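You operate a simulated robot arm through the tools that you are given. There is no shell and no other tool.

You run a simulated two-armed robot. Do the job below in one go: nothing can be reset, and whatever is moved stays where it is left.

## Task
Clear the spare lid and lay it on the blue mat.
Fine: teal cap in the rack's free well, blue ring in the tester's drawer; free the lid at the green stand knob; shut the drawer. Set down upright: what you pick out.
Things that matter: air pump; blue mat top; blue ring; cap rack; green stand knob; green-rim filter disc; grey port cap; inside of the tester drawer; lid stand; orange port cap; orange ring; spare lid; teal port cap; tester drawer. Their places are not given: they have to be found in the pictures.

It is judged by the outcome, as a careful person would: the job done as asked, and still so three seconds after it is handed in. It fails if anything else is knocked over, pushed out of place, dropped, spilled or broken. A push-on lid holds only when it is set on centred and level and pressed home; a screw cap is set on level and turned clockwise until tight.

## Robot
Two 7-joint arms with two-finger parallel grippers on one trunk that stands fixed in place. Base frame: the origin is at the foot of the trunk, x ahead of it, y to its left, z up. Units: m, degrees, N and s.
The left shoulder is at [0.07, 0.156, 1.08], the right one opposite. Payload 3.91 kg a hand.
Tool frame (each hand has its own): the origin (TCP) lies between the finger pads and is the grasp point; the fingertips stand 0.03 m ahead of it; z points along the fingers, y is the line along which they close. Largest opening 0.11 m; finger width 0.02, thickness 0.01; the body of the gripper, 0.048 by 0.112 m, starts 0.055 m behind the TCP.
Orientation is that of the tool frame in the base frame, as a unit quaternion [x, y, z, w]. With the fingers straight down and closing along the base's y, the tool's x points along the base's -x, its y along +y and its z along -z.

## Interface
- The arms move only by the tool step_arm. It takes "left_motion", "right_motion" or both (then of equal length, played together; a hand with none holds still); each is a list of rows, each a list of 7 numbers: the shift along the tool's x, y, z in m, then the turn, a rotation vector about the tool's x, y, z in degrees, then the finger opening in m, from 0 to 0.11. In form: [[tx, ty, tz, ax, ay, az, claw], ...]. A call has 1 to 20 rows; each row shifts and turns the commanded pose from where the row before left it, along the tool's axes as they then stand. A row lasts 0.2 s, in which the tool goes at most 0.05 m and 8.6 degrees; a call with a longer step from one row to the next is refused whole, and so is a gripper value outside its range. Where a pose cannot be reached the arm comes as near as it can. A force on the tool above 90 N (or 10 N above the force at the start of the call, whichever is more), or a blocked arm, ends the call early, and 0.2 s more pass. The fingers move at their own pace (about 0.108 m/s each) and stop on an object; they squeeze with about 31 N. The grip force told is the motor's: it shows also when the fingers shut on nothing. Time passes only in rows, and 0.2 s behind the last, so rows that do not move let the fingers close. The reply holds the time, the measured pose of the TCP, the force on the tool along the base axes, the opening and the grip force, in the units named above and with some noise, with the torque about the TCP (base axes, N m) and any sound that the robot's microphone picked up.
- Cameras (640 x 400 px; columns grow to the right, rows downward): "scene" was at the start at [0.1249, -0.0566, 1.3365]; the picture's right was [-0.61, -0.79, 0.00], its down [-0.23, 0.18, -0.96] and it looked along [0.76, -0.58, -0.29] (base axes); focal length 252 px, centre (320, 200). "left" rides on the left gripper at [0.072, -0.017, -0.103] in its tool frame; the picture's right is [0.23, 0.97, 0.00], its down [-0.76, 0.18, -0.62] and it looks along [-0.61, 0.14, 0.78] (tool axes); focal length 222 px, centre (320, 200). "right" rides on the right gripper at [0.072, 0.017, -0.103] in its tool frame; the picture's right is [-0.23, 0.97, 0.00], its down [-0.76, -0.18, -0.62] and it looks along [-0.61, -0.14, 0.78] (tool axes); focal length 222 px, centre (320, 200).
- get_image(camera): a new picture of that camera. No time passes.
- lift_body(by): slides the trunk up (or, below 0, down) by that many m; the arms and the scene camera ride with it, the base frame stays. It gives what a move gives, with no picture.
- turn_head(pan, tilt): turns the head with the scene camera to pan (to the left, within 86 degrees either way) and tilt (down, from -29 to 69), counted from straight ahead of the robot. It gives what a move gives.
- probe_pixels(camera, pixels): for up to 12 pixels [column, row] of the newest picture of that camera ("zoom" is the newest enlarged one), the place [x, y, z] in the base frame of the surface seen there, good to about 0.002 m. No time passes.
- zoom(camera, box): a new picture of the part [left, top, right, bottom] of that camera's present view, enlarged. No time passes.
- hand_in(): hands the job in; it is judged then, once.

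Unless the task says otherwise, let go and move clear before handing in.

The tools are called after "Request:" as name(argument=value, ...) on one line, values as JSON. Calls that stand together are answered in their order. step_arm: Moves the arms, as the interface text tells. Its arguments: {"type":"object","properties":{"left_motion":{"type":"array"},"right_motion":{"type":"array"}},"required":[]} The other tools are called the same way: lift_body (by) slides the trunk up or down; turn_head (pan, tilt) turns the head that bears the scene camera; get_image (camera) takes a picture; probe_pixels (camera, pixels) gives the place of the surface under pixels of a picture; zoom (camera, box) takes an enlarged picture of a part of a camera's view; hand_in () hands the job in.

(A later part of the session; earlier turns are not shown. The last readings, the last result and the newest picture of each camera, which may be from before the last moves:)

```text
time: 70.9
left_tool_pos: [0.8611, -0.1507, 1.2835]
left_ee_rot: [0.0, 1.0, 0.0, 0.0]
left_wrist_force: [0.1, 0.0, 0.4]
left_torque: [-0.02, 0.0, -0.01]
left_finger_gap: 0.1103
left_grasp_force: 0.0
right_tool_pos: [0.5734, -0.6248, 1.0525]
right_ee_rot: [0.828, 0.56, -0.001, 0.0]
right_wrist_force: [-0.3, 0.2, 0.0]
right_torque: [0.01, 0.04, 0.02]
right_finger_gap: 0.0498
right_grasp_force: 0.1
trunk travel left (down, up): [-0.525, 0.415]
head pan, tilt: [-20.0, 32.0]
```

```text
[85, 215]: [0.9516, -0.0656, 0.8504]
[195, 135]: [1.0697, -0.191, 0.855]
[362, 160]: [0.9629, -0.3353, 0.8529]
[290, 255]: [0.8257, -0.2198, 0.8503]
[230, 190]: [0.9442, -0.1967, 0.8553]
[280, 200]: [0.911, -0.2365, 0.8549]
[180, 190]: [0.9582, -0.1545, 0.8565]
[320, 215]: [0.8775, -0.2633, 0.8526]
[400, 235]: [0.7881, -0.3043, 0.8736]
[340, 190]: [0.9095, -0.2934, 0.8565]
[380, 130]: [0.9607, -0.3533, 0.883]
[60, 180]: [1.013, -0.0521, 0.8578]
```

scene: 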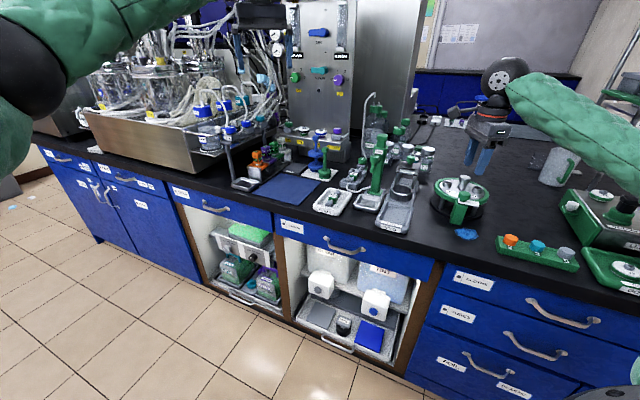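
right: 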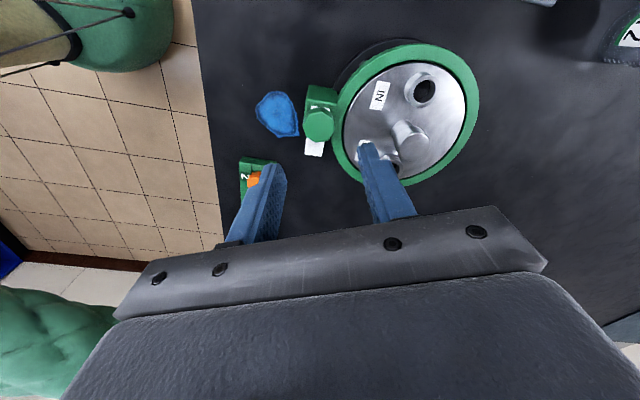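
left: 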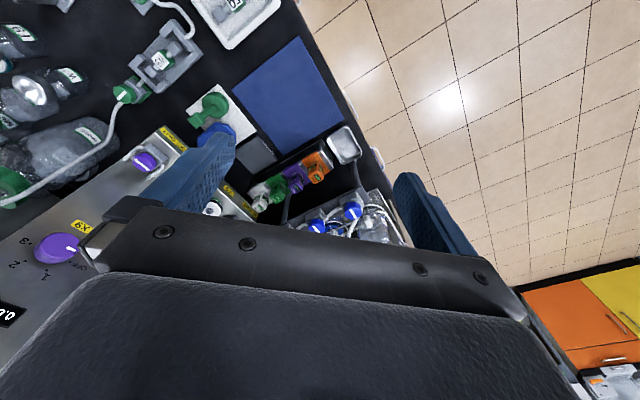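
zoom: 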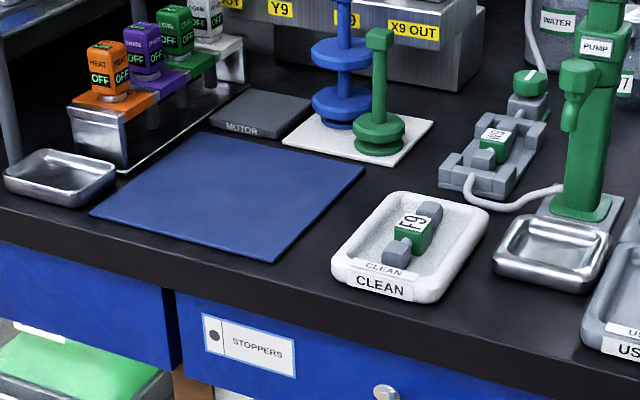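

Mat corners are about (0.95,-0.07), (1.07,-0.19), (0.96,-0.335), (0.826,-0.22), top z 0.855. I'll probe tall things along the way (pump stand, posts by the mat, bottles).

Request:
probe_pixels(camera="zoom", pixels=[[605, 8], [605, 50], [570, 75], [380, 38], [345, 20], [340, 60], [530, 78], [590, 190], [105, 50], [240, 30], [440, 60], [550, 200]])

Request:
zoom(camera="scene", box=[300, 90, 460, 190])

Request:
probe_pixels(camera="scene", pixels=[[381, 138], [325, 148], [323, 32], [405, 125], [425, 152], [405, 163], [275, 120], [215, 110], [372, 97], [463, 180], [470, 200], [437, 195]])

```text
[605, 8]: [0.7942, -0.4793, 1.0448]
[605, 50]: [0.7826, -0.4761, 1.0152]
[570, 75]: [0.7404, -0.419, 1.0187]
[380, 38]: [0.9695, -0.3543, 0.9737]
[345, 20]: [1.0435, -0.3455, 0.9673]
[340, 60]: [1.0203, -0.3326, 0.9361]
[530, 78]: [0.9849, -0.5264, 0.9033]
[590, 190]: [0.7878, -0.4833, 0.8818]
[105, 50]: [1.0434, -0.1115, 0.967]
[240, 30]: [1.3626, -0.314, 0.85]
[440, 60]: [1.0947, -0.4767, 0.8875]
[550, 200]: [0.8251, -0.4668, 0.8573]
```

```text
4.00 times, centred on (380, 140) of scene
```

zoom: 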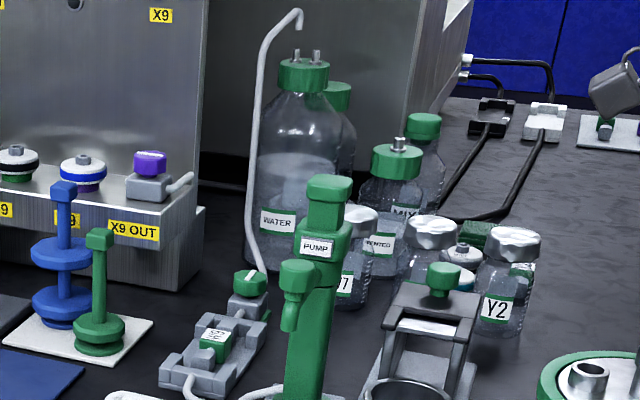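

```text
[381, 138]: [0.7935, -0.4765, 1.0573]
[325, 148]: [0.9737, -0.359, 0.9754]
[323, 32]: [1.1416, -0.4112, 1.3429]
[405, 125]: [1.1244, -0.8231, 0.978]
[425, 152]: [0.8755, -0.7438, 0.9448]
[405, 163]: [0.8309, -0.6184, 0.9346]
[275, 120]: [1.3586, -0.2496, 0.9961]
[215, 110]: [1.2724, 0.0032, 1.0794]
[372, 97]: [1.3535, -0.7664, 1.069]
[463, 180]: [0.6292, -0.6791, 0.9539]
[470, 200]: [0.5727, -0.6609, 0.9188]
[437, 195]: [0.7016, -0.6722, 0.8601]
```

The pump stand top is at z 1.06 on the straight path, and the left hand hangs right above the mat at (0.86,-0.15,1.28). I'll first retract the left arm out of the way.

Request:
step_arm(left_motion=[[0.04, 0, 0, 0, 0, 0, 0.11], [0.04, 0, 0, 0, 0, 0, 0.11], [0.04, 0, 0, 0, 0, 0, 0.11], [0.04, 0, 0, 0, 0, 0, 0.11], [0.04, 0.02, 0, 0, 0, 0, 0.11], [0.04, 0.025, 0, 0, 0, 0, 0.11], [0.03, 0.035, 0, 0, 0, 0, 0.11], [0.02, 0.045, 0, 0, 0, 0, 0.11], [0, 0.045, 0, 0, 0, 0, 0.11], [0, 0.045, 0, 0, 0, 0, 0.11], [0, 0.045, 0, 0, 0, 0, 0.11], [0, 0.045, 0, 0, 0, 0, 0.11], [0, 0.045, 0, 0, 0, 0, 0.11]])

Request:
get_image(camera="scene")

```text
time: 73.7
left_tool_pos: [0.5707, 0.1989, 1.2832]
left_ee_rot: [0.002, 1.0, 0.001, 0.0]
left_wrist_force: [-0.7, 0.1, -0.5]
left_torque: [-0.03, -0.03, -0.01]
left_finger_gap: 0.1099
left_grasp_force: 0.1
right_tool_pos: [0.5704, -0.6247, 1.0533]
right_ee_rot: [0.829, 0.559, 0.0, 0.001]
right_wrist_force: [-0.5, -0.3, -0.6]
right_torque: [0.0, 0.0, 0.02]
right_finger_gap: 0.05
right_grasp_force: 0.0
trunk travel left (down, up): [-0.525, 0.415]
head pan, tilt: [-20.0, 32.0]
```

```text
taken
```

scene: 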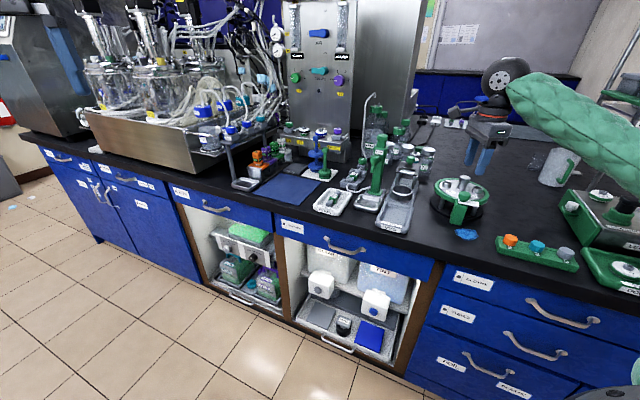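

The left arm is clear. I'll turn the hand back to close along d and move over the lid's post.

Request:
turn_head(pan=-44, tilt=30)

Request:
step_arm(right_motion=[[0, 0, 0, 0, 0, 7, 0.06], [0, 0, 0, 0, 0, 7, 0.06], [0, 0, 0, 0, 0, 7, 0.06], [-0.001, 0.032, 0, 0, 0, 0, 0.06], [-0.001, 0.032, 0, 0, 0, 0, 0.06], [-0.001, 0.032, 0, 0, 0, 0, 0.06], [0, 0, 0, 0, 0, 0, 0.06]])

Request:
get_image(camera="right")

Request:
zoom(camera="right", box=[240, 60, 400, 160])

Request:
get_image(camera="scene")

```text
time: 74.6
left_tool_pos: [0.5717, 0.1985, 1.2832]
left_ee_rot: [0.0, 1.0, 0.0, 0.0]
left_wrist_force: [-0.3, -0.3, 0.2]
left_torque: [-0.05, -0.01, -0.04]
left_finger_gap: 0.1098
left_grasp_force: 0.1
right_tool_pos: [0.5738, -0.6241, 1.0523]
right_ee_rot: [0.829, 0.559, 0.0, 0.001]
right_wrist_force: [-0.4, 0.2, 0.6]
right_torque: [-0.01, 0.02, -0.01]
right_finger_gap: 0.0502
right_grasp_force: 0.1
trunk travel left (down, up): [-0.525, 0.415]
head pan, tilt: [-44.0, 30.0]
```

```text
time: 76.2
left_tool_pos: [0.5709, 0.198, 1.2839]
left_ee_rot: [0.0, 1.0, 0.0, 0.0]
left_wrist_force: [-0.7, 0.1, -0.8]
left_torque: [-0.01, -0.02, 0.01]
left_finger_gap: 0.1099
left_grasp_force: 0.1
right_tool_pos: [0.6423, -0.6916, 1.0535]
right_ee_rot: [0.917, 0.399, 0.0, 0.0]
right_wrist_force: [-0.1, 0.7, 1.0]
right_torque: [-0.01, 0.02, 0.0]
right_finger_gap: 0.06
right_grasp_force: 0.0
trunk travel left (down, up): [-0.525, 0.415]
head pan, tilt: [-44.0, 30.0]
```

```text
taken
```

right: 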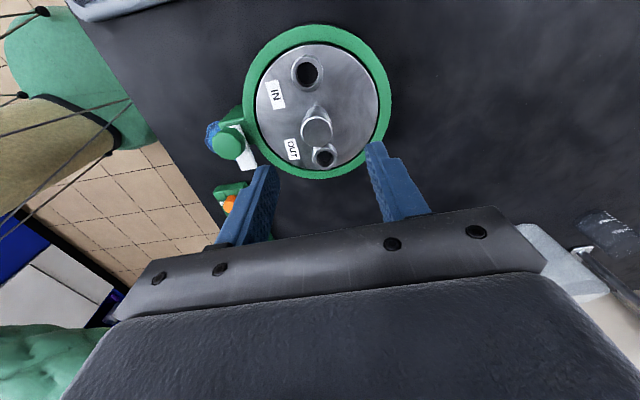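

```text
4.00 times, centred on (320, 110) of right
```

zoom: 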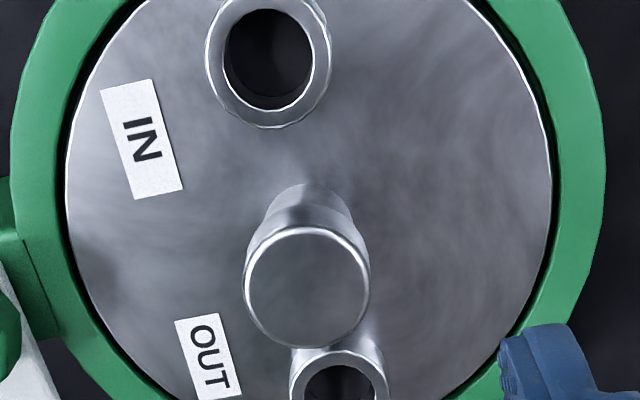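

```text
taken
```

scene: 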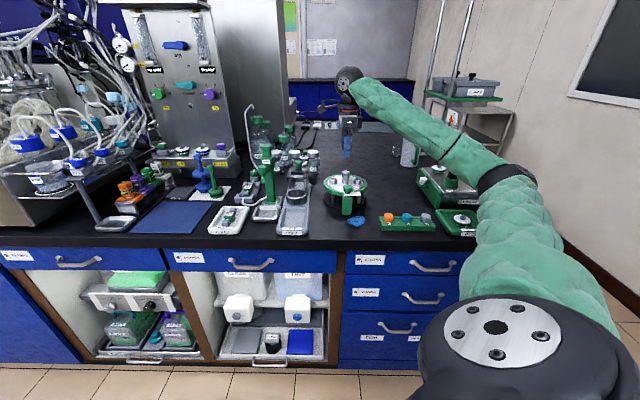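

The tongue is clear of the lid edge. The post head is centred at zoom (307,288), about 3–4 mm off the TCP axis. I'll correct and descend to z≈0.956.

Request:
step_arm(right_motion=[[-0.003, -0.0037, 0.01, 0, 0, 0, 0.05], [0, 0, 0.025, 0, 0, 0, 0.05], [0, 0, 0.025, 0, 0, 0, 0.05], [0, 0, 0.02, 0, 0, 0, 0.05], [0, 0, 0.0175, 0, 0, 0, 0.05], [0, 0, 0, 0, 0, 0, 0.05]])

Request:
zoom(camera="right", box=[224, 110, 416, 230])

Request:
zoom(camera="scene", box=[312, 155, 376, 205])

```text
time: 77.6
left_tool_pos: [0.5706, 0.1983, 1.2837]
left_ee_rot: [-0.001, 1.0, -0.001, 0.0]
left_wrist_force: [-0.1, -0.2, 0.3]
left_torque: [0.0, 0.0, -0.03]
left_finger_gap: 0.1098
left_grasp_force: 0.1
right_tool_pos: [0.6369, -0.6896, 0.9552]
right_ee_rot: [0.917, 0.399, -0.001, 0.0]
right_wrist_force: [-0.6, -0.1, -0.2]
right_torque: [0.03, 0.01, -0.03]
right_finger_gap: 0.0502
right_grasp_force: 0.0
trunk travel left (down, up): [-0.525, 0.415]
head pan, tilt: [-44.0, 30.0]
```

```text
3.33 times, centred on (320, 170) of right
```

zoom: 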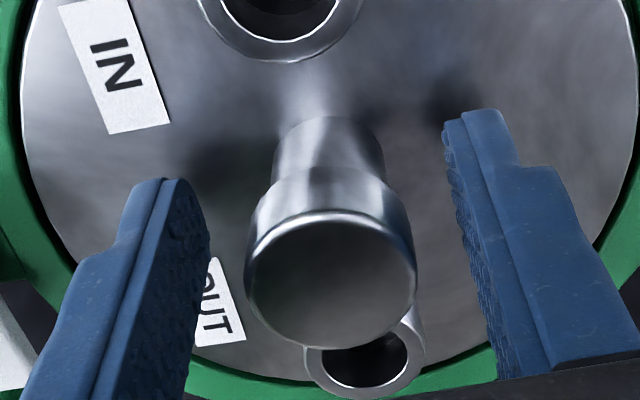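

```text
8.00 times, centred on (344, 180) of scene
```

zoom: 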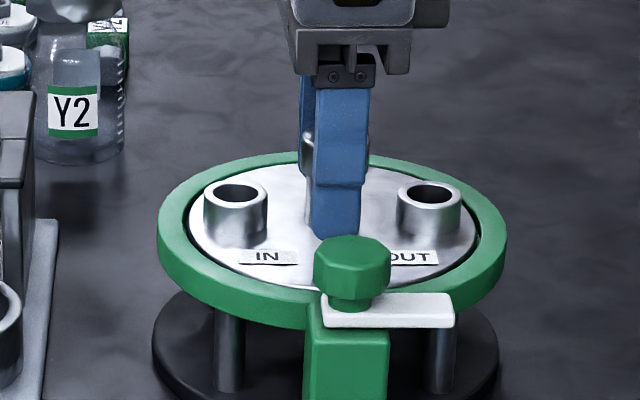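

The fingers straddle the post head evenly. I'll close on it.

Request:
step_arm(right_motion=[[0, 0, 0, 0, 0, 0, 0.04], [0, 0, 0, 0, 0, 0, 0.03], [0, 0, 0, 0, 0, 0, 0.015], [0, 0, 0, 0, 0, 0, 0.015]])

Request:
zoom(camera="right", box=[224, 110, 416, 230])

```text
time: 78.6
left_tool_pos: [0.5727, 0.1985, 1.2832]
left_ee_rot: [-0.001, 1.0, 0.0, 0.0]
left_wrist_force: [-0.4, -0.5, -0.5]
left_torque: [-0.02, 0.02, 0.0]
left_finger_gap: 0.1099
left_grasp_force: 0.0
right_tool_pos: [0.638, -0.6892, 0.9564]
right_ee_rot: [0.917, 0.399, 0.001, 0.0]
right_wrist_force: [-0.4, 0.5, 0.5]
right_torque: [0.01, -0.05, -0.14]
right_finger_gap: 0.0289
right_grasp_force: 30.7
trunk travel left (down, up): [-0.525, 0.415]
head pan, tilt: [-44.0, 30.0]
```

```text
3.33 times, centred on (320, 170) of right
```

zoom: 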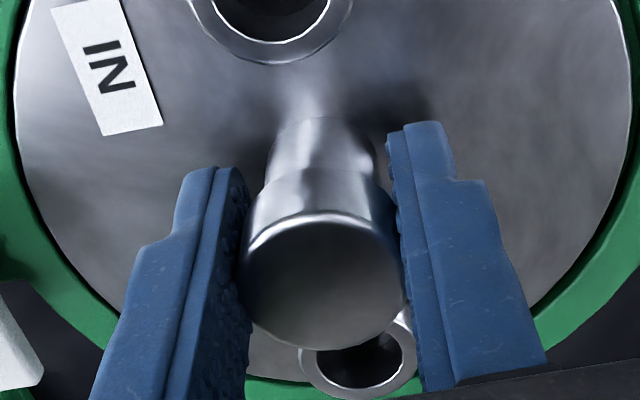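

The post is held at 0.0289 m with no side load. I'll lift a few mm and check force and view.

Request:
step_arm(right_motion=[[0, 0, -0.003, 0, 0, 0, 0.015], [0, 0, -0.004, 0, 0, 0, 0.015], [0, 0, 0, 0, 0, 0, 0.015]])

Request:
zoom(camera="scene", box=[312, 155, 376, 205])

```text
time: 79.4
left_tool_pos: [0.5711, 0.1975, 1.2833]
left_ee_rot: [0.0, 1.0, 0.0, 0.0]
left_wrist_force: [0.1, -0.4, -0.5]
left_torque: [0.0, 0.0, 0.02]
left_finger_gap: 0.1098
left_grasp_force: 0.0
right_tool_pos: [0.637, -0.6912, 0.9612]
right_ee_rot: [0.917, 0.4, -0.001, -0.001]
right_wrist_force: [0.5, 0.0, -5.6]
right_torque: [0.0, -0.02, 0.01]
right_finger_gap: 0.0282
right_grasp_force: 31.3
trunk travel left (down, up): [-0.525, 0.415]
head pan, tilt: [-44.0, 30.0]
```

```text
8.00 times, centred on (344, 180) of scene
```

zoom: 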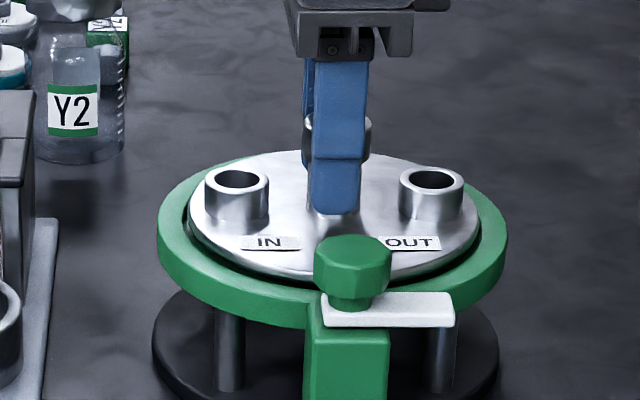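

The lid comes up level; the hand carries 5.6 N. I'll lift it on slowly and check that it isn't slipping.

Request:
step_arm(right_motion=[[0, 0, -0.01, 0, 0, 0, 0.01], [0, 0, -0.015, 0, 0, 0, 0.01], [0, 0, -0.02, 0, 0, 0, 0.01], [0, 0, -0.025, 0, 0, 0, 0.01], [0, 0, -0.025, 0, 0, 0, 0.01], [0, 0, 0, 0, 0, 0, 0.01]])

Request:
zoom(camera="scene", box=[296, 115, 392, 205])

Request:
get_image(camera="right")

```text
time: 80.8
left_tool_pos: [0.5729, 0.1978, 1.2836]
left_ee_rot: [0.0, 1.0, 0.001, -0.001]
left_wrist_force: [-0.3, 0.1, 0.5]
left_torque: [0.05, 0.0, 0.03]
left_finger_gap: 0.1098
left_grasp_force: 0.0
right_tool_pos: [0.6366, -0.6921, 1.0566]
right_ee_rot: [0.917, 0.399, 0.0, -0.001]
right_wrist_force: [-0.1, 0.5, -6.1]
right_torque: [0.01, 0.01, -0.05]
right_finger_gap: 0.0282
right_grasp_force: 31.4
trunk travel left (down, up): [-0.525, 0.415]
head pan, tilt: [-44.0, 30.0]
```

```text
4.44 times, centred on (344, 160) of scene
```

zoom: 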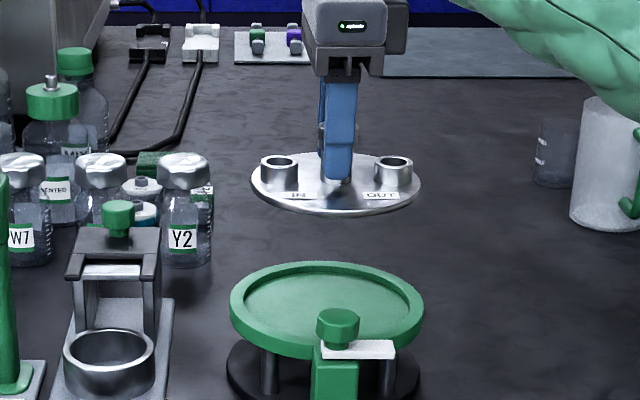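

```text
taken
```

right: 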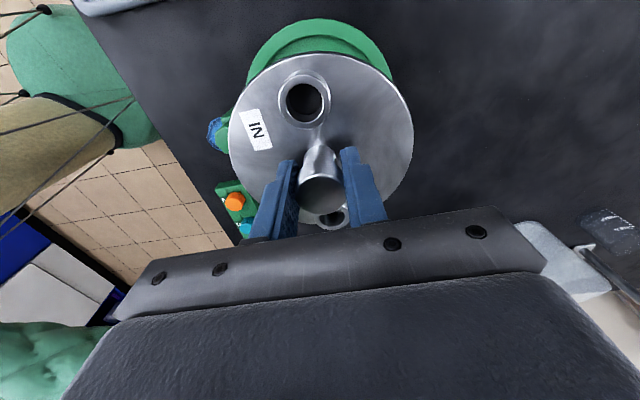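

The lid is lifted cleanly out of the stand. I'll probe its rim to know its underside relative to the TCP and continue up above the pump height.

Request:
zoom(camera="scene", box=[312, 140, 376, 172])

Request:
probe_pixels(camera="zoom", pixels=[[320, 275], [320, 283], [300, 279], [155, 200], [430, 215], [305, 260], [480, 190], [320, 288]])

```text
10.00 times, centred on (344, 156) of scene
```

zoom: 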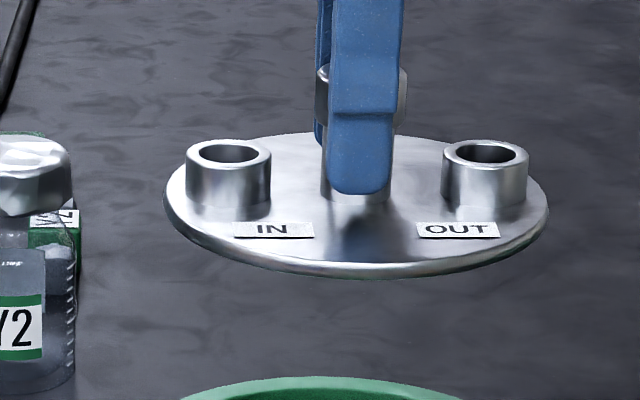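

```text
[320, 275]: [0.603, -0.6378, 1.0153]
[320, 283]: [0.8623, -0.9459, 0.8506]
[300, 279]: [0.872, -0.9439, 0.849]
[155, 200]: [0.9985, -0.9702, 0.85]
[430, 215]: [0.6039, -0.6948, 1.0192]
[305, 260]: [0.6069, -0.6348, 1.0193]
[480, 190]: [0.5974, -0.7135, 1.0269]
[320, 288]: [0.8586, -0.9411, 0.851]
```

Lid underside is ~44 mm below the TCP. I'll raise to z≈1.15 and turn the hand 90° back (so its long side lies along the bench edge), all above the stand.

Request:
step_arm(right_motion=[[0, 0, -0.02, 0, 0, 0, 0.01], [0, 0, -0.025, 0, 0, 0, 0.01], [0, 0, -0.025, 0, 0, 0, 0.01], [0, 0, -0.024, 0, 0, 0, 0.01], [0, 0, 0, 0, 0, -7.5, 0.01], [0, 0, 0, 0, 0, -7.5, 0.01], [0, 0, 0, 0, 0, -7.5, 0.01], [0, 0, 0, 0, 0, -7.5, 0.01], [0, 0, 0, 0, 0, -7.5, 0.01], [0, 0, 0, 0, 0, -7.5, 0.01], [0, 0, 0, 0, 0, -7.5, 0.01], [0, 0, 0, 0, 0, -7.5, 0.01], [0, 0, 0, 0, 0, -7.5, 0.01], [0, 0, 0, 0, 0, -7.5, 0.01], [0, 0, 0, 0, 0, -7.5, 0.01], [0, 0, 0, 0, 0, -7.5, 0.01], [0, 0, 0, 0, 0, 0, 0.01]])

Request:
get_image(camera="right")

Request:
get_image(camera="scene")

```text
time: 84.4
left_tool_pos: [0.5703, 0.1987, 1.2827]
left_ee_rot: [0.0, 1.0, 0.0, 0.0]
left_wrist_force: [-0.4, 0.4, -0.7]
left_torque: [0.01, 0.0, -0.01]
left_finger_gap: 0.1099
left_grasp_force: 0.0
right_tool_pos: [0.6373, -0.6911, 1.1512]
right_ee_rot: [0.366, 0.931, 0.0, -0.001]
right_wrist_force: [-0.6, -0.1, -6.6]
right_torque: [0.01, 0.03, 0.02]
right_finger_gap: 0.0282
right_grasp_force: 30.5
trunk travel left (down, up): [-0.525, 0.415]
head pan, tilt: [-44.0, 30.0]
```

```text
taken
```

right: 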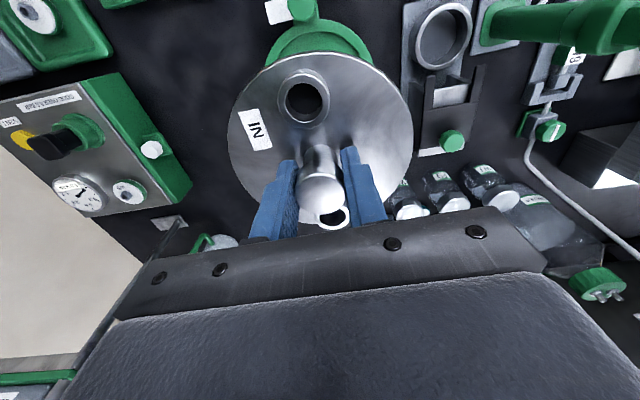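

```text
taken
```

scene: 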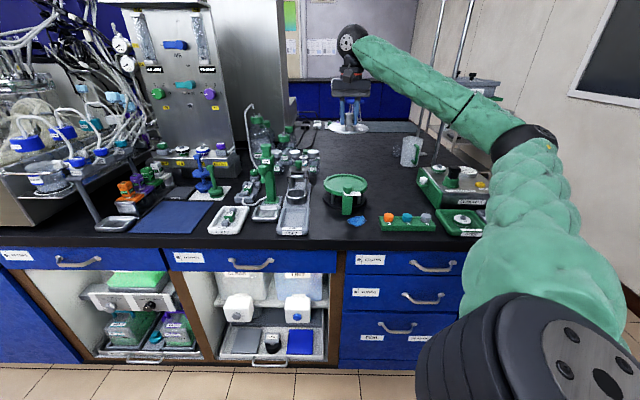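

The lid is steady at z 1.15. I'll carry it toward the mat in a straight line above the pump, pausing two-thirds along to look.

Request:
step_arm(right_motion=[[0.004, 0.02, 0, 0, 0, 0, 0.01], [0.0072, 0.0348, 0, 0, 0, 0, 0.01], [0.0072, 0.0348, 0, 0, 0, 0, 0.01], [0.0072, 0.0348, 0, 0, 0, 0, 0.01], [0.0072, 0.0348, 0, 0, 0, 0, 0.01], [0.0072, 0.0348, 0, 0, 0, 0, 0.01], [0.0072, 0.0348, 0, 0, 0, 0, 0.01], [0.0072, 0.0348, 0, 0, 0, 0, 0.01], [0.0072, 0.0348, 0, 0, 0, 0, 0.01], [0.0072, 0.0348, 0, 0, 0, 0, 0.01], [0.0072, 0.0348, 0, 0, 0, 0, 0.01], [0.004, 0.02, 0, 0, 0, 0, 0.01], [0, 0, 0, 0, 0, 0, 0.01]])

Request:
get_image(camera="right")

Request:
get_image(camera="scene")

```text
time: 87.2
left_tool_pos: [0.5714, 0.1986, 1.2828]
left_ee_rot: [0.0, 1.0, 0.0, 0.001]
left_wrist_force: [-0.6, -0.6, 0.1]
left_torque: [0.02, 0.02, -0.04]
left_finger_gap: 0.1101
left_grasp_force: 0.1
right_tool_pos: [0.8432, -0.3539, 1.1509]
right_ee_rot: [0.366, 0.931, 0.0, -0.001]
right_wrist_force: [-0.6, 0.2, -5.4]
right_torque: [0.05, 0.04, 0.01]
right_finger_gap: 0.0285
right_grasp_force: 31.0
trunk travel left (down, up): [-0.525, 0.415]
head pan, tilt: [-44.0, 30.0]
```

```text
taken
```

right: 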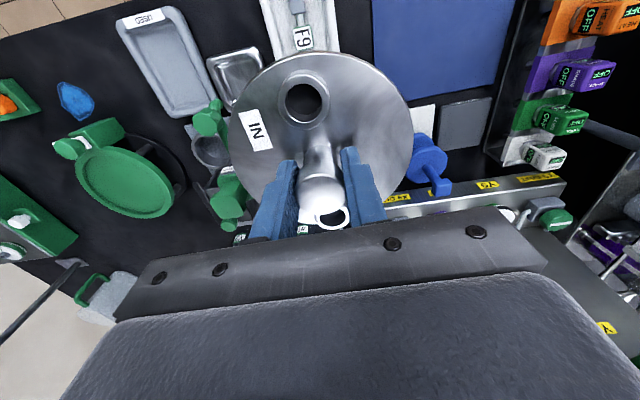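

```text
taken
```

scene: 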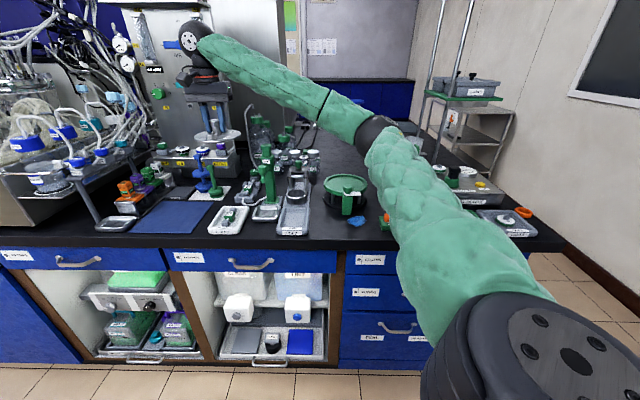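

The mat appears at (440,45) in the right view and the way is clear. I'll finish the traverse to above the mat at the same height.

Request:
step_arm(right_motion=[[0.004, 0.02, 0, 0, 0, 0, 0.01], [0.0073, 0.034, 0, 0, 0, 0, 0.01], [0.0073, 0.034, 0, 0, 0, 0, 0.01], [0.0073, 0.034, 0, 0, 0, 0, 0.01], [0.0073, 0.0335, 0, 0, 0, 0, 0.01], [0.003, 0.014, 0, 0, 0, 0, 0.01], [0, 0, 0, 0, 0, 0, 0.01]])

Request:
get_image(camera="right")

Request:
turn_head(pan=-18, tilt=30)

Request:
get_image(camera="scene")

```text
time: 88.8
left_tool_pos: [0.5722, 0.1987, 1.2821]
left_ee_rot: [0.001, 1.0, 0.001, -0.003]
left_wrist_force: [-0.2, 0.6, 0.1]
left_torque: [-0.04, 0.04, 0.04]
left_finger_gap: 0.1101
left_grasp_force: 0.1
right_tool_pos: [0.9337, -0.2052, 1.1501]
right_ee_rot: [0.365, 0.931, 0.0, 0.0]
right_wrist_force: [-0.5, 0.7, -6.3]
right_torque: [0.0, 0.0, -0.01]
right_finger_gap: 0.0281
right_grasp_force: 31.1
trunk travel left (down, up): [-0.525, 0.415]
head pan, tilt: [-44.0, 30.0]
```

```text
taken
```

right: 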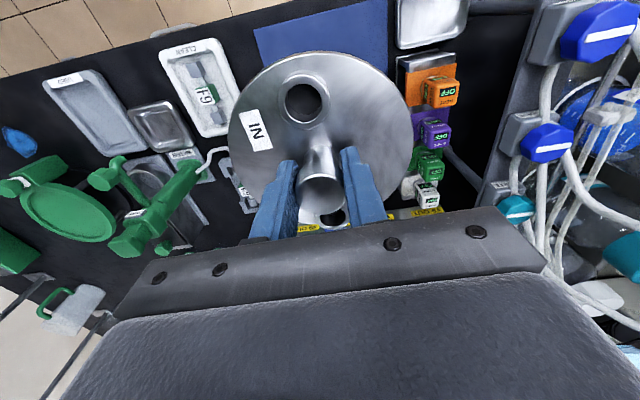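

```text
time: 89.7
left_tool_pos: [0.5722, 0.1993, 1.2829]
left_ee_rot: [0.001, 1.0, 0.001, -0.001]
left_wrist_force: [-0.6, 0.4, 0.1]
left_torque: [0.01, -0.01, 0.0]
left_finger_gap: 0.1101
left_grasp_force: 0.1
right_tool_pos: [0.9328, -0.2048, 1.1509]
right_ee_rot: [0.366, 0.931, 0.0, -0.001]
right_wrist_force: [-2.0, -0.3, -5.5]
right_torque: [0.01, -0.03, 0.04]
right_finger_gap: 0.0286
right_grasp_force: 31.4
trunk travel left (down, up): [-0.525, 0.415]
head pan, tilt: [-18.0, 30.0]
```

```text
taken
```

scene: 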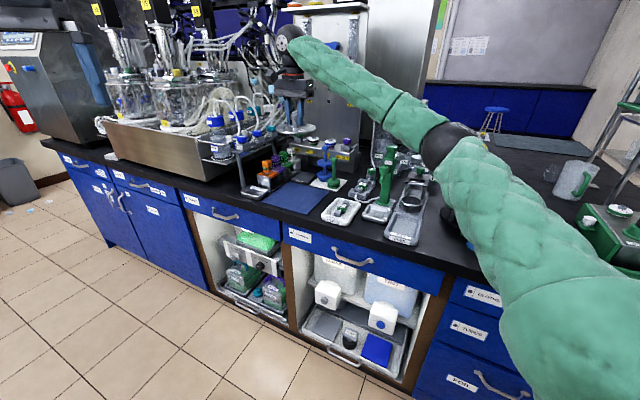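

The lid hangs above the mat; the mat's visible part is at (320,35) in the right view. I'll probe the mat's edges there to centre the lid well.

Request:
probe_pixels(camera="right", pixels=[[255, 31], [266, 64], [386, 5], [387, 40], [387, 65], [320, 16], [320, 40], [280, 24], [360, 6], [250, 40], [395, 45], [300, 50]])

Request:
zoom(camera="scene", box=[220, 100, 380, 220])

```text
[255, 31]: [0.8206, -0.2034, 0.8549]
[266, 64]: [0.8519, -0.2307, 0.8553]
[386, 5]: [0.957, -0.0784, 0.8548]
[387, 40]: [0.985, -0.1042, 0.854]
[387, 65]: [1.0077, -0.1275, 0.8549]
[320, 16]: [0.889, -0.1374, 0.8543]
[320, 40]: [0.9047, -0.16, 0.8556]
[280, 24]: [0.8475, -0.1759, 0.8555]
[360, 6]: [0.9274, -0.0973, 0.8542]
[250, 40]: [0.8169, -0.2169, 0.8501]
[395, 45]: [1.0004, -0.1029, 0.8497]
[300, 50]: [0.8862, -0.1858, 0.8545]
```

```text
3.33 times, centred on (300, 160) of scene
```

zoom: 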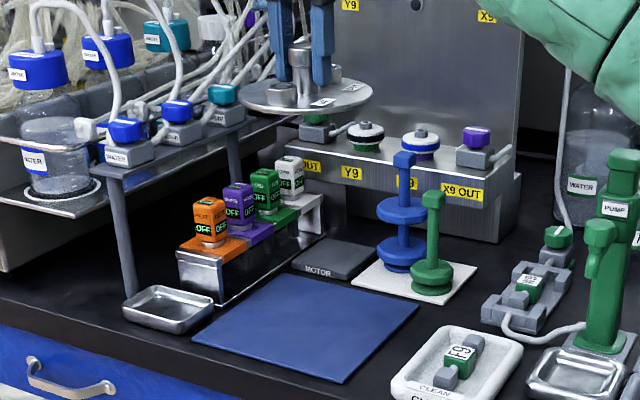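

The mat spans d 0.739–0.925 and e 0.412–0.598, so its centre is about (0.952,-0.200). An overhead shelf with caps stands beside it; I'll probe it for clearance.

Request:
probe_pixels(camera="zoom", pixels=[[222, 95], [245, 115], [232, 140], [178, 110], [200, 130], [122, 160], [125, 200], [300, 190], [325, 205], [210, 225], [240, 105], [330, 240]])

Request:
zoom(camera="right", box=[380, 0, 640, 240])

Request:
probe_pixels(camera="right", pixels=[[600, 30], [545, 142], [515, 208], [500, 120], [500, 180], [545, 20], [437, 90], [435, 130], [428, 195], [440, 50], [530, 50], [515, 100]])

```text
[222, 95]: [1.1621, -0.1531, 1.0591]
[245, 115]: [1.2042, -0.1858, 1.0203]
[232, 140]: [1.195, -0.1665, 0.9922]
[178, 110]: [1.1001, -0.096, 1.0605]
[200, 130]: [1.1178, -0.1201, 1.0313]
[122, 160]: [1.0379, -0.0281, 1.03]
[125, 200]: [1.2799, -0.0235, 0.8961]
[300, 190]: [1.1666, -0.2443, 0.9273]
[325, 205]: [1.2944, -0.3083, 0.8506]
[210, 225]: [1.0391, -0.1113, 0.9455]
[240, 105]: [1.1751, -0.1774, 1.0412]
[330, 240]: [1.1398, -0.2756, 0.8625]
```

```text
1.67 times, centred on (510, 120) of right
```

zoom: 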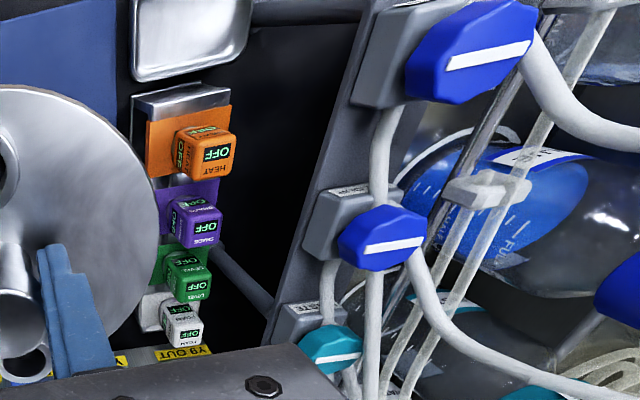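

```text
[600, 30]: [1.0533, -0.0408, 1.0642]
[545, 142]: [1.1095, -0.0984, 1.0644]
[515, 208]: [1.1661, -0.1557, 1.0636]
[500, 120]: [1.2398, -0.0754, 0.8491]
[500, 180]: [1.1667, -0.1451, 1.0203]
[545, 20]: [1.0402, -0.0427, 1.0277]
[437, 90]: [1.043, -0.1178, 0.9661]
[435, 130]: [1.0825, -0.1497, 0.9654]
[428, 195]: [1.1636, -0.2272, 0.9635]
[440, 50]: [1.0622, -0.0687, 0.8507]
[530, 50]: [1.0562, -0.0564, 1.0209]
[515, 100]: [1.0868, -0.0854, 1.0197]
```

Shelf and valves are at least 4 cm clear of the lid's column. I'll shift to the mat's centre and lower most of the way.

Request:
step_arm(right_motion=[[-0.004, 0.014, 0, 0, 0, 0, 0.01], [0, 0, 0.02, 0, 0, 0, 0.01], [0, 0, 0.03, 0, 0, 0, 0.01], [0, 0, 0.03, 0, 0, 0, 0.01], [0, 0, 0.03, 0, 0, 0, 0.01], [0, 0, 0.03, 0, 0, 0, 0.01], [0, 0, 0.03, 0, 0, 0, 0.01], [0, 0, 0.02, 0, 0, 0, 0.01], [0, 0, 0, 0, 0, 0, 0.01]])

Request:
zoom(camera="scene", box=[220, 110, 380, 230])

Request:
get_image(camera="right")

```text
time: 91.7
left_tool_pos: [0.571, 0.1997, 1.2833]
left_ee_rot: [0.0, 1.0, 0.0, 0.0]
left_wrist_force: [-1.2, -0.4, 0.4]
left_torque: [-0.03, -0.02, 0.01]
left_finger_gap: 0.1099
left_grasp_force: 0.0
right_tool_pos: [0.9444, -0.1957, 0.9614]
right_ee_rot: [0.367, 0.93, 0.0, 0.001]
right_wrist_force: [0.1, 0.0, -5.3]
right_torque: [-0.01, -0.02, 0.02]
right_finger_gap: 0.0285
right_grasp_force: 31.6
trunk travel left (down, up): [-0.525, 0.415]
head pan, tilt: [-18.0, 30.0]
```

```text
3.33 times, centred on (300, 170) of scene
```

zoom: 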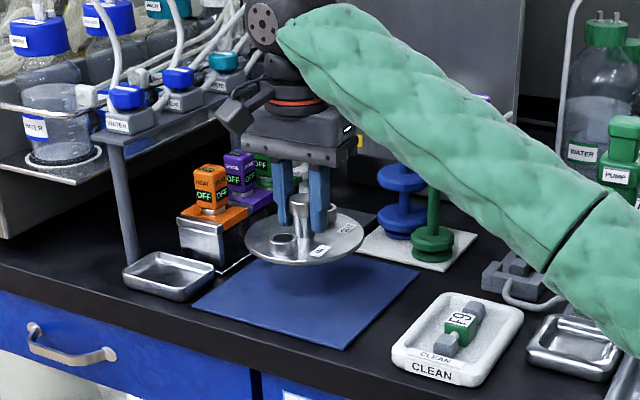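

```text
taken
```

right: 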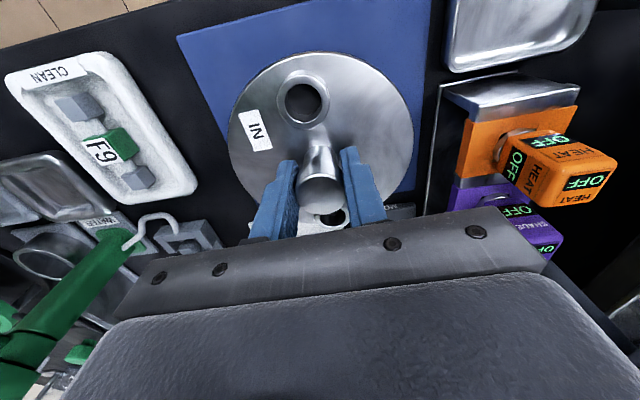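

The lid is about 6 cm over the mat, but the forearm now passes near the pump stand; I'll check the forearm's height there before going lower.

Request:
get_image(camera="scene")

Request:
zoom(camera="scene", box=[300, 110, 500, 260])

Request:
probe_pixels(camera="zoom", pixels=[[150, 150], [250, 190], [330, 250], [360, 300], [400, 230], [210, 60], [300, 120], [380, 180], [440, 280], [265, 150], [320, 160], [230, 200]])

```text
taken
```

scene: 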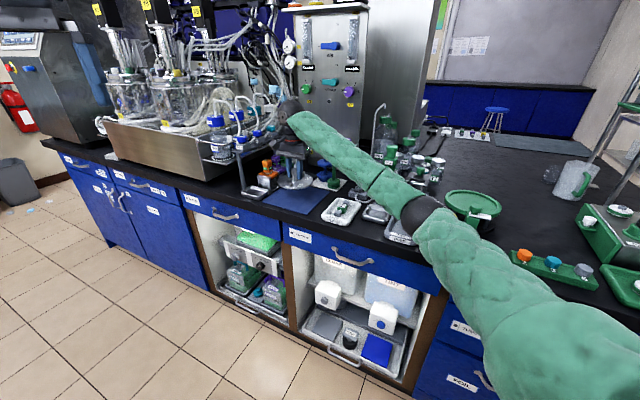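

```text
2.67 times, centred on (400, 185) of scene
```

zoom: 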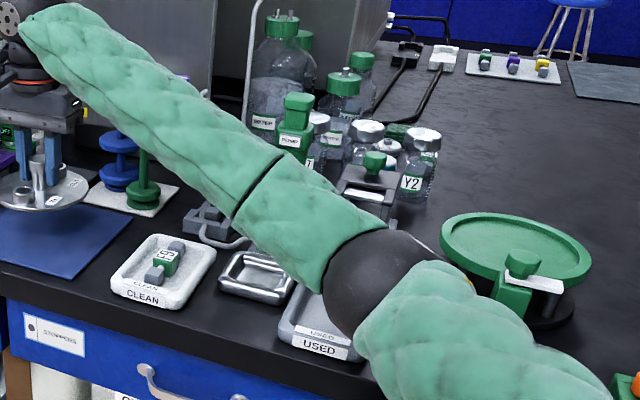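

```text
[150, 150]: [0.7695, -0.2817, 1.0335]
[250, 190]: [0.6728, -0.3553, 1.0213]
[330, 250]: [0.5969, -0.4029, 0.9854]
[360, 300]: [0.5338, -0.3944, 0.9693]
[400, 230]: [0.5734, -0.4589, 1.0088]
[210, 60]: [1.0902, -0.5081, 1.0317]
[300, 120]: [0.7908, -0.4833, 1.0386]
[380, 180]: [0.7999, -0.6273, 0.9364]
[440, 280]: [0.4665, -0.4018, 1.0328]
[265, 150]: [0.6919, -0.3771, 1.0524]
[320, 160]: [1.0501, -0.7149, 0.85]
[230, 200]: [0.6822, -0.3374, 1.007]
```

The forearm and elbow pass low in front of the bench: elbow surface around (0.53,-0.39,0.97). I'll probe the lower outline of the elbow and the trays below it.

Request:
probe_pixels(camera="zoom", pixels=[[328, 300], [338, 325], [352, 338], [300, 280], [265, 240], [240, 215], [310, 325], [290, 300], [322, 335], [260, 270], [375, 385], [370, 260]])

Request:
get_image(camera="left")

```text
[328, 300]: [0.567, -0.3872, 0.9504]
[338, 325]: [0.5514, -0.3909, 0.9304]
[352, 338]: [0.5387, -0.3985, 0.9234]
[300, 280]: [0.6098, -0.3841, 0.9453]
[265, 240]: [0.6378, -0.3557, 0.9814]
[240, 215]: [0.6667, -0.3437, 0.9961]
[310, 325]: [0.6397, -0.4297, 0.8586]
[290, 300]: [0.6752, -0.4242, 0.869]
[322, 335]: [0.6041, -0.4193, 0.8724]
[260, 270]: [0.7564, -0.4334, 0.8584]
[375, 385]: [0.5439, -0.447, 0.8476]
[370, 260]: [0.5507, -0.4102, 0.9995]
```

```text
taken
```

left: 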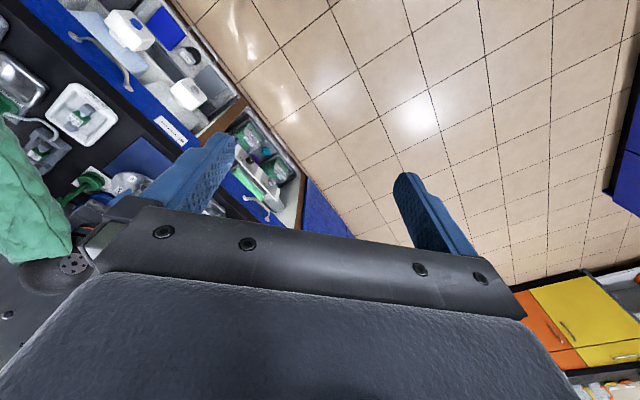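

The elbow's underside is only ~3 cm above the USED tray, so I'll raise the trunk by 0.15 m and then lower the hand again, which keeps the elbow higher.

Request:
lift_body(by=0.15)

Request:
get_image(camera="scene")

Request:
get_image(camera="right")

```text
time: 93.5
left_tool_pos: [0.5729, 0.1985, 1.4334]
left_ee_rot: [-0.001, 1.0, 0.0, -0.001]
left_wrist_force: [-0.3, 0.8, -0.8]
left_torque: [-0.02, -0.02, 0.02]
left_finger_gap: 0.1099
left_grasp_force: 0.0
right_tool_pos: [0.9453, -0.1951, 1.1102]
right_ee_rot: [0.367, 0.93, 0.0, -0.001]
right_wrist_force: [0.2, 0.0, -5.4]
right_torque: [0.02, 0.02, 0.01]
right_finger_gap: 0.0287
right_grasp_force: 31.1
trunk travel left (down, up): [-0.675, 0.265]
head pan, tilt: [-18.0, 30.0]
```

```text
taken
```

scene: 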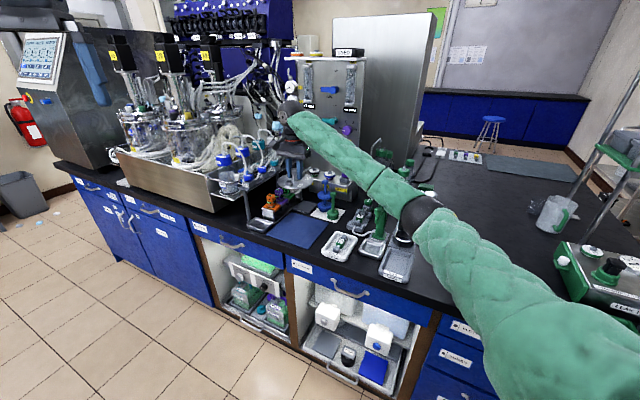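

```text
taken
```

right: 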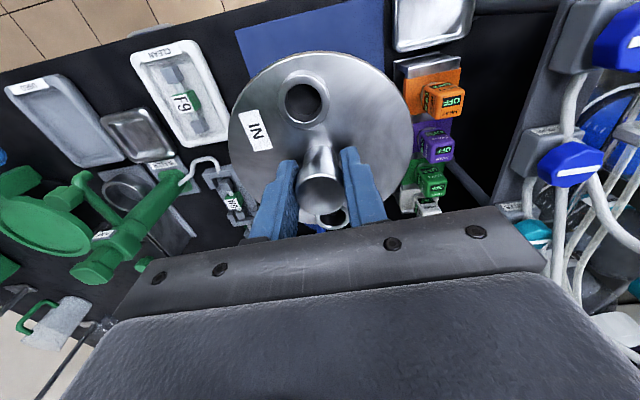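

All rode up evenly with the lid still held. Now I'll lower the hand 0.14 m and check the elbow height.

Request:
step_arm(right_motion=[[0, 0, 0.02, 0, 0, 0, 0.01], [0, 0, 0.03, 0, 0, 0, 0.01], [0, 0, 0.03, 0, 0, 0, 0.01], [0, 0, 0.03, 0, 0, 0, 0.01], [0, 0, 0.03, 0, 0, 0, 0.01], [0, 0, 0, 0, 0, 0, 0.01]])

Request:
zoom(camera="scene", box=[260, 130, 460, 280])

Request:
get_image(camera="right")

```text
time: 94.9
left_tool_pos: [0.5719, 0.1986, 1.4332]
left_ee_rot: [0.0, 1.0, 0.0, 0.0]
left_wrist_force: [0.0, 0.8, -0.1]
left_torque: [0.0, -0.01, -0.02]
left_finger_gap: 0.1099
left_grasp_force: 0.0
right_tool_pos: [0.9433, -0.1962, 0.9677]
right_ee_rot: [0.365, 0.931, 0.001, -0.001]
right_wrist_force: [0.8, -0.6, -6.0]
right_torque: [0.02, 0.01, -0.01]
right_finger_gap: 0.0284
right_grasp_force: 30.9
trunk travel left (down, up): [-0.675, 0.265]
head pan, tilt: [-18.0, 30.0]
```

```text
2.67 times, centred on (360, 205) of scene
```

zoom: 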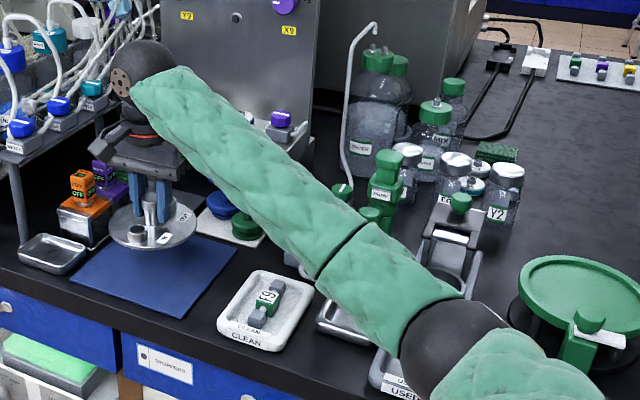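

```text
taken
```

right: 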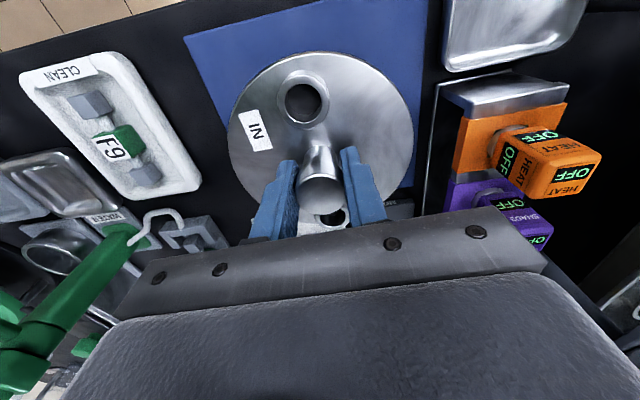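

Request:
probe_pixels(camera="zoom", pixels=[[410, 350], [405, 370], [420, 385], [370, 340], [330, 290], [300, 260], [440, 320], [380, 290], [240, 150], [395, 385], [350, 310], [155, 205]])

```text
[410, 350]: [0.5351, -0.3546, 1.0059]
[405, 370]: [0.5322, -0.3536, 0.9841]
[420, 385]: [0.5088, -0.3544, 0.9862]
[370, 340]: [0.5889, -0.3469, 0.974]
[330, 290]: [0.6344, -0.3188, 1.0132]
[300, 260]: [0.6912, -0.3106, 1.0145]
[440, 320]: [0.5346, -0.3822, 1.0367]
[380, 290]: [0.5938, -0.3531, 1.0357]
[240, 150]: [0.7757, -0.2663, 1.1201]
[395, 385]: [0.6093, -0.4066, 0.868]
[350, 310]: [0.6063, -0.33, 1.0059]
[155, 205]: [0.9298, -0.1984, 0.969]
```

With the trunk up, the elbow's underside is at z≈0.98, well clear of the trays. I'll lower the lid to about 1.5 cm above the mat and look.

Request:
step_arm(right_motion=[[0, 0, 0.02, 0, 0, 0, 0.01], [0, 0, 0.02, 0, 0, 0, 0.01], [0, 0, 0.012, 0, 0, 0, 0.01], [0, 0, 0, 0, 0, 0, 0.01]])

Request:
zoom(camera="scene", box=[250, 160, 370, 260])

Request:
get_image(camera="right")

```text
time: 95.9
left_tool_pos: [0.572, 0.1981, 1.4327]
left_ee_rot: [0.0, 1.0, 0.0, -0.001]
left_wrist_force: [-0.1, -0.1, 0.1]
left_torque: [0.0, 0.0, 0.0]
left_finger_gap: 0.1101
left_grasp_force: 0.0
right_tool_pos: [0.944, -0.1949, 0.9179]
right_ee_rot: [0.366, 0.931, 0.0, -0.001]
right_wrist_force: [-0.4, 0.0, -5.3]
right_torque: [0.01, -0.01, -0.01]
right_finger_gap: 0.0286
right_grasp_force: 30.9
trunk travel left (down, up): [-0.675, 0.265]
head pan, tilt: [-18.0, 30.0]
```

```text
4.00 times, centred on (310, 210) of scene
```

zoom: 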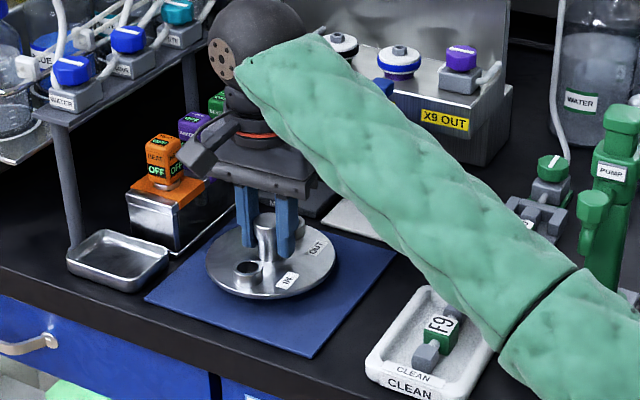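

```text
taken
```

right: 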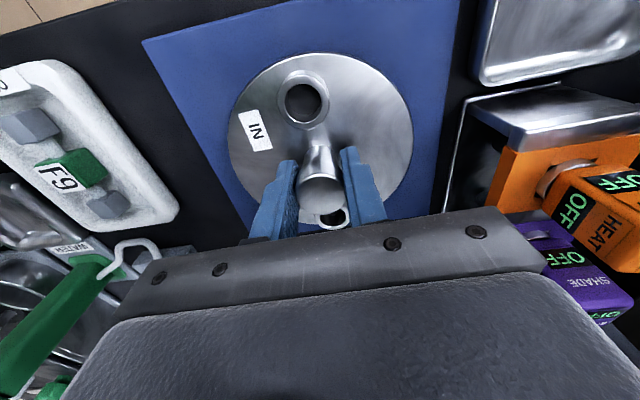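

The lid is centred over the mat with ample margins all round. I'll lower the last ~2 cm in small steps.

Request:
step_arm(right_motion=[[0, 0, 0.006, 0, 0, 0, 0.01], [0, 0, 0.005, 0, 0, 0, 0.01], [0, 0, 0.004, 0, 0, 0, 0.01], [0, 0, 0, 0, 0, 0, 0.01]])

Request:
zoom(camera="scene", box=[270, 190, 350, 260])

```text
time: 96.9
left_tool_pos: [0.5727, 0.199, 1.4339]
left_ee_rot: [0.001, 1.0, 0.0, -0.001]
left_wrist_force: [-1.4, -0.3, 0.0]
left_torque: [0.03, -0.01, 0.01]
left_finger_gap: 0.11
left_grasp_force: 0.0
right_tool_pos: [0.9453, -0.1955, 0.9035]
right_ee_rot: [0.365, 0.931, 0.0, -0.001]
right_wrist_force: [0.3, -0.8, -6.6]
right_torque: [0.04, 0.02, -0.02]
right_finger_gap: 0.0282
right_grasp_force: 30.8
trunk travel left (down, up): [-0.675, 0.265]
head pan, tilt: [-18.0, 30.0]
```

```text
5.71 times, centred on (310, 225) of scene
```

zoom: 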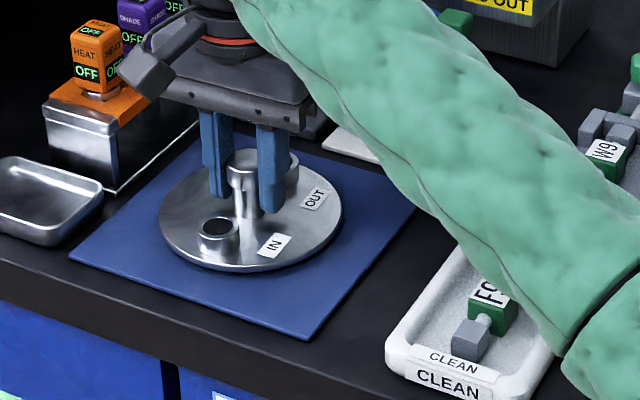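

Still carrying the full 6 N at z 0.9035. I'll go down in 1.5 mm steps until the mat takes the weight.

Request:
step_arm(right_motion=[[0, 0, 0.0015, 0, 0, 0, 0.01], [0, 0, 0.0015, 0, 0, 0, 0.01], [0, 0, 0, 0, 0, 0, 0.01]])

```text
time: 97.7
left_tool_pos: [0.5729, 0.1986, 1.433]
left_ee_rot: [0.0, 1.0, 0.0, -0.002]
left_wrist_force: [0.2, -0.1, 0.1]
left_torque: [-0.03, 0.02, 0.01]
left_finger_gap: 0.1098
left_grasp_force: 0.0
right_tool_pos: [0.9454, -0.1957, 0.9011]
right_ee_rot: [0.366, 0.931, 0.001, -0.001]
right_wrist_force: [-0.1, 0.2, -5.3]
right_torque: [-0.01, 0.01, -0.01]
right_finger_gap: 0.0282
right_grasp_force: 30.9
trunk travel left (down, up): [-0.675, 0.265]
head pan, tilt: [-18.0, 30.0]
```

Not touching yet (5.3 N still carried). Another 3 mm in small steps.

Request:
step_arm(right_motion=[[0, 0, 0.001, 0, 0, 0, 0.01], [0, 0, 0.001, 0, 0, 0, 0.01], [0, 0, 0.001, 0, 0, 0, 0.01], [0, 0, 0, 0, 0, 0, 0.01]])

```text
time: 98.7
left_tool_pos: [0.571, 0.1987, 1.4327]
left_ee_rot: [0.0, 1.0, 0.0, -0.001]
left_wrist_force: [-0.2, -0.2, 0.0]
left_torque: [0.01, 0.03, 0.01]
left_finger_gap: 0.11
left_grasp_force: 0.0
right_tool_pos: [0.9447, -0.1954, 0.898]
right_ee_rot: [0.367, 0.93, 0.0, 0.0]
right_wrist_force: [2.8, -2.2, 4.4]
right_torque: [0.02, 0.37, -0.04]
right_finger_gap: 0.0286
right_grasp_force: 31.6
trunk travel left (down, up): [-0.675, 0.265]
head pan, tilt: [-18.0, 30.0]
```

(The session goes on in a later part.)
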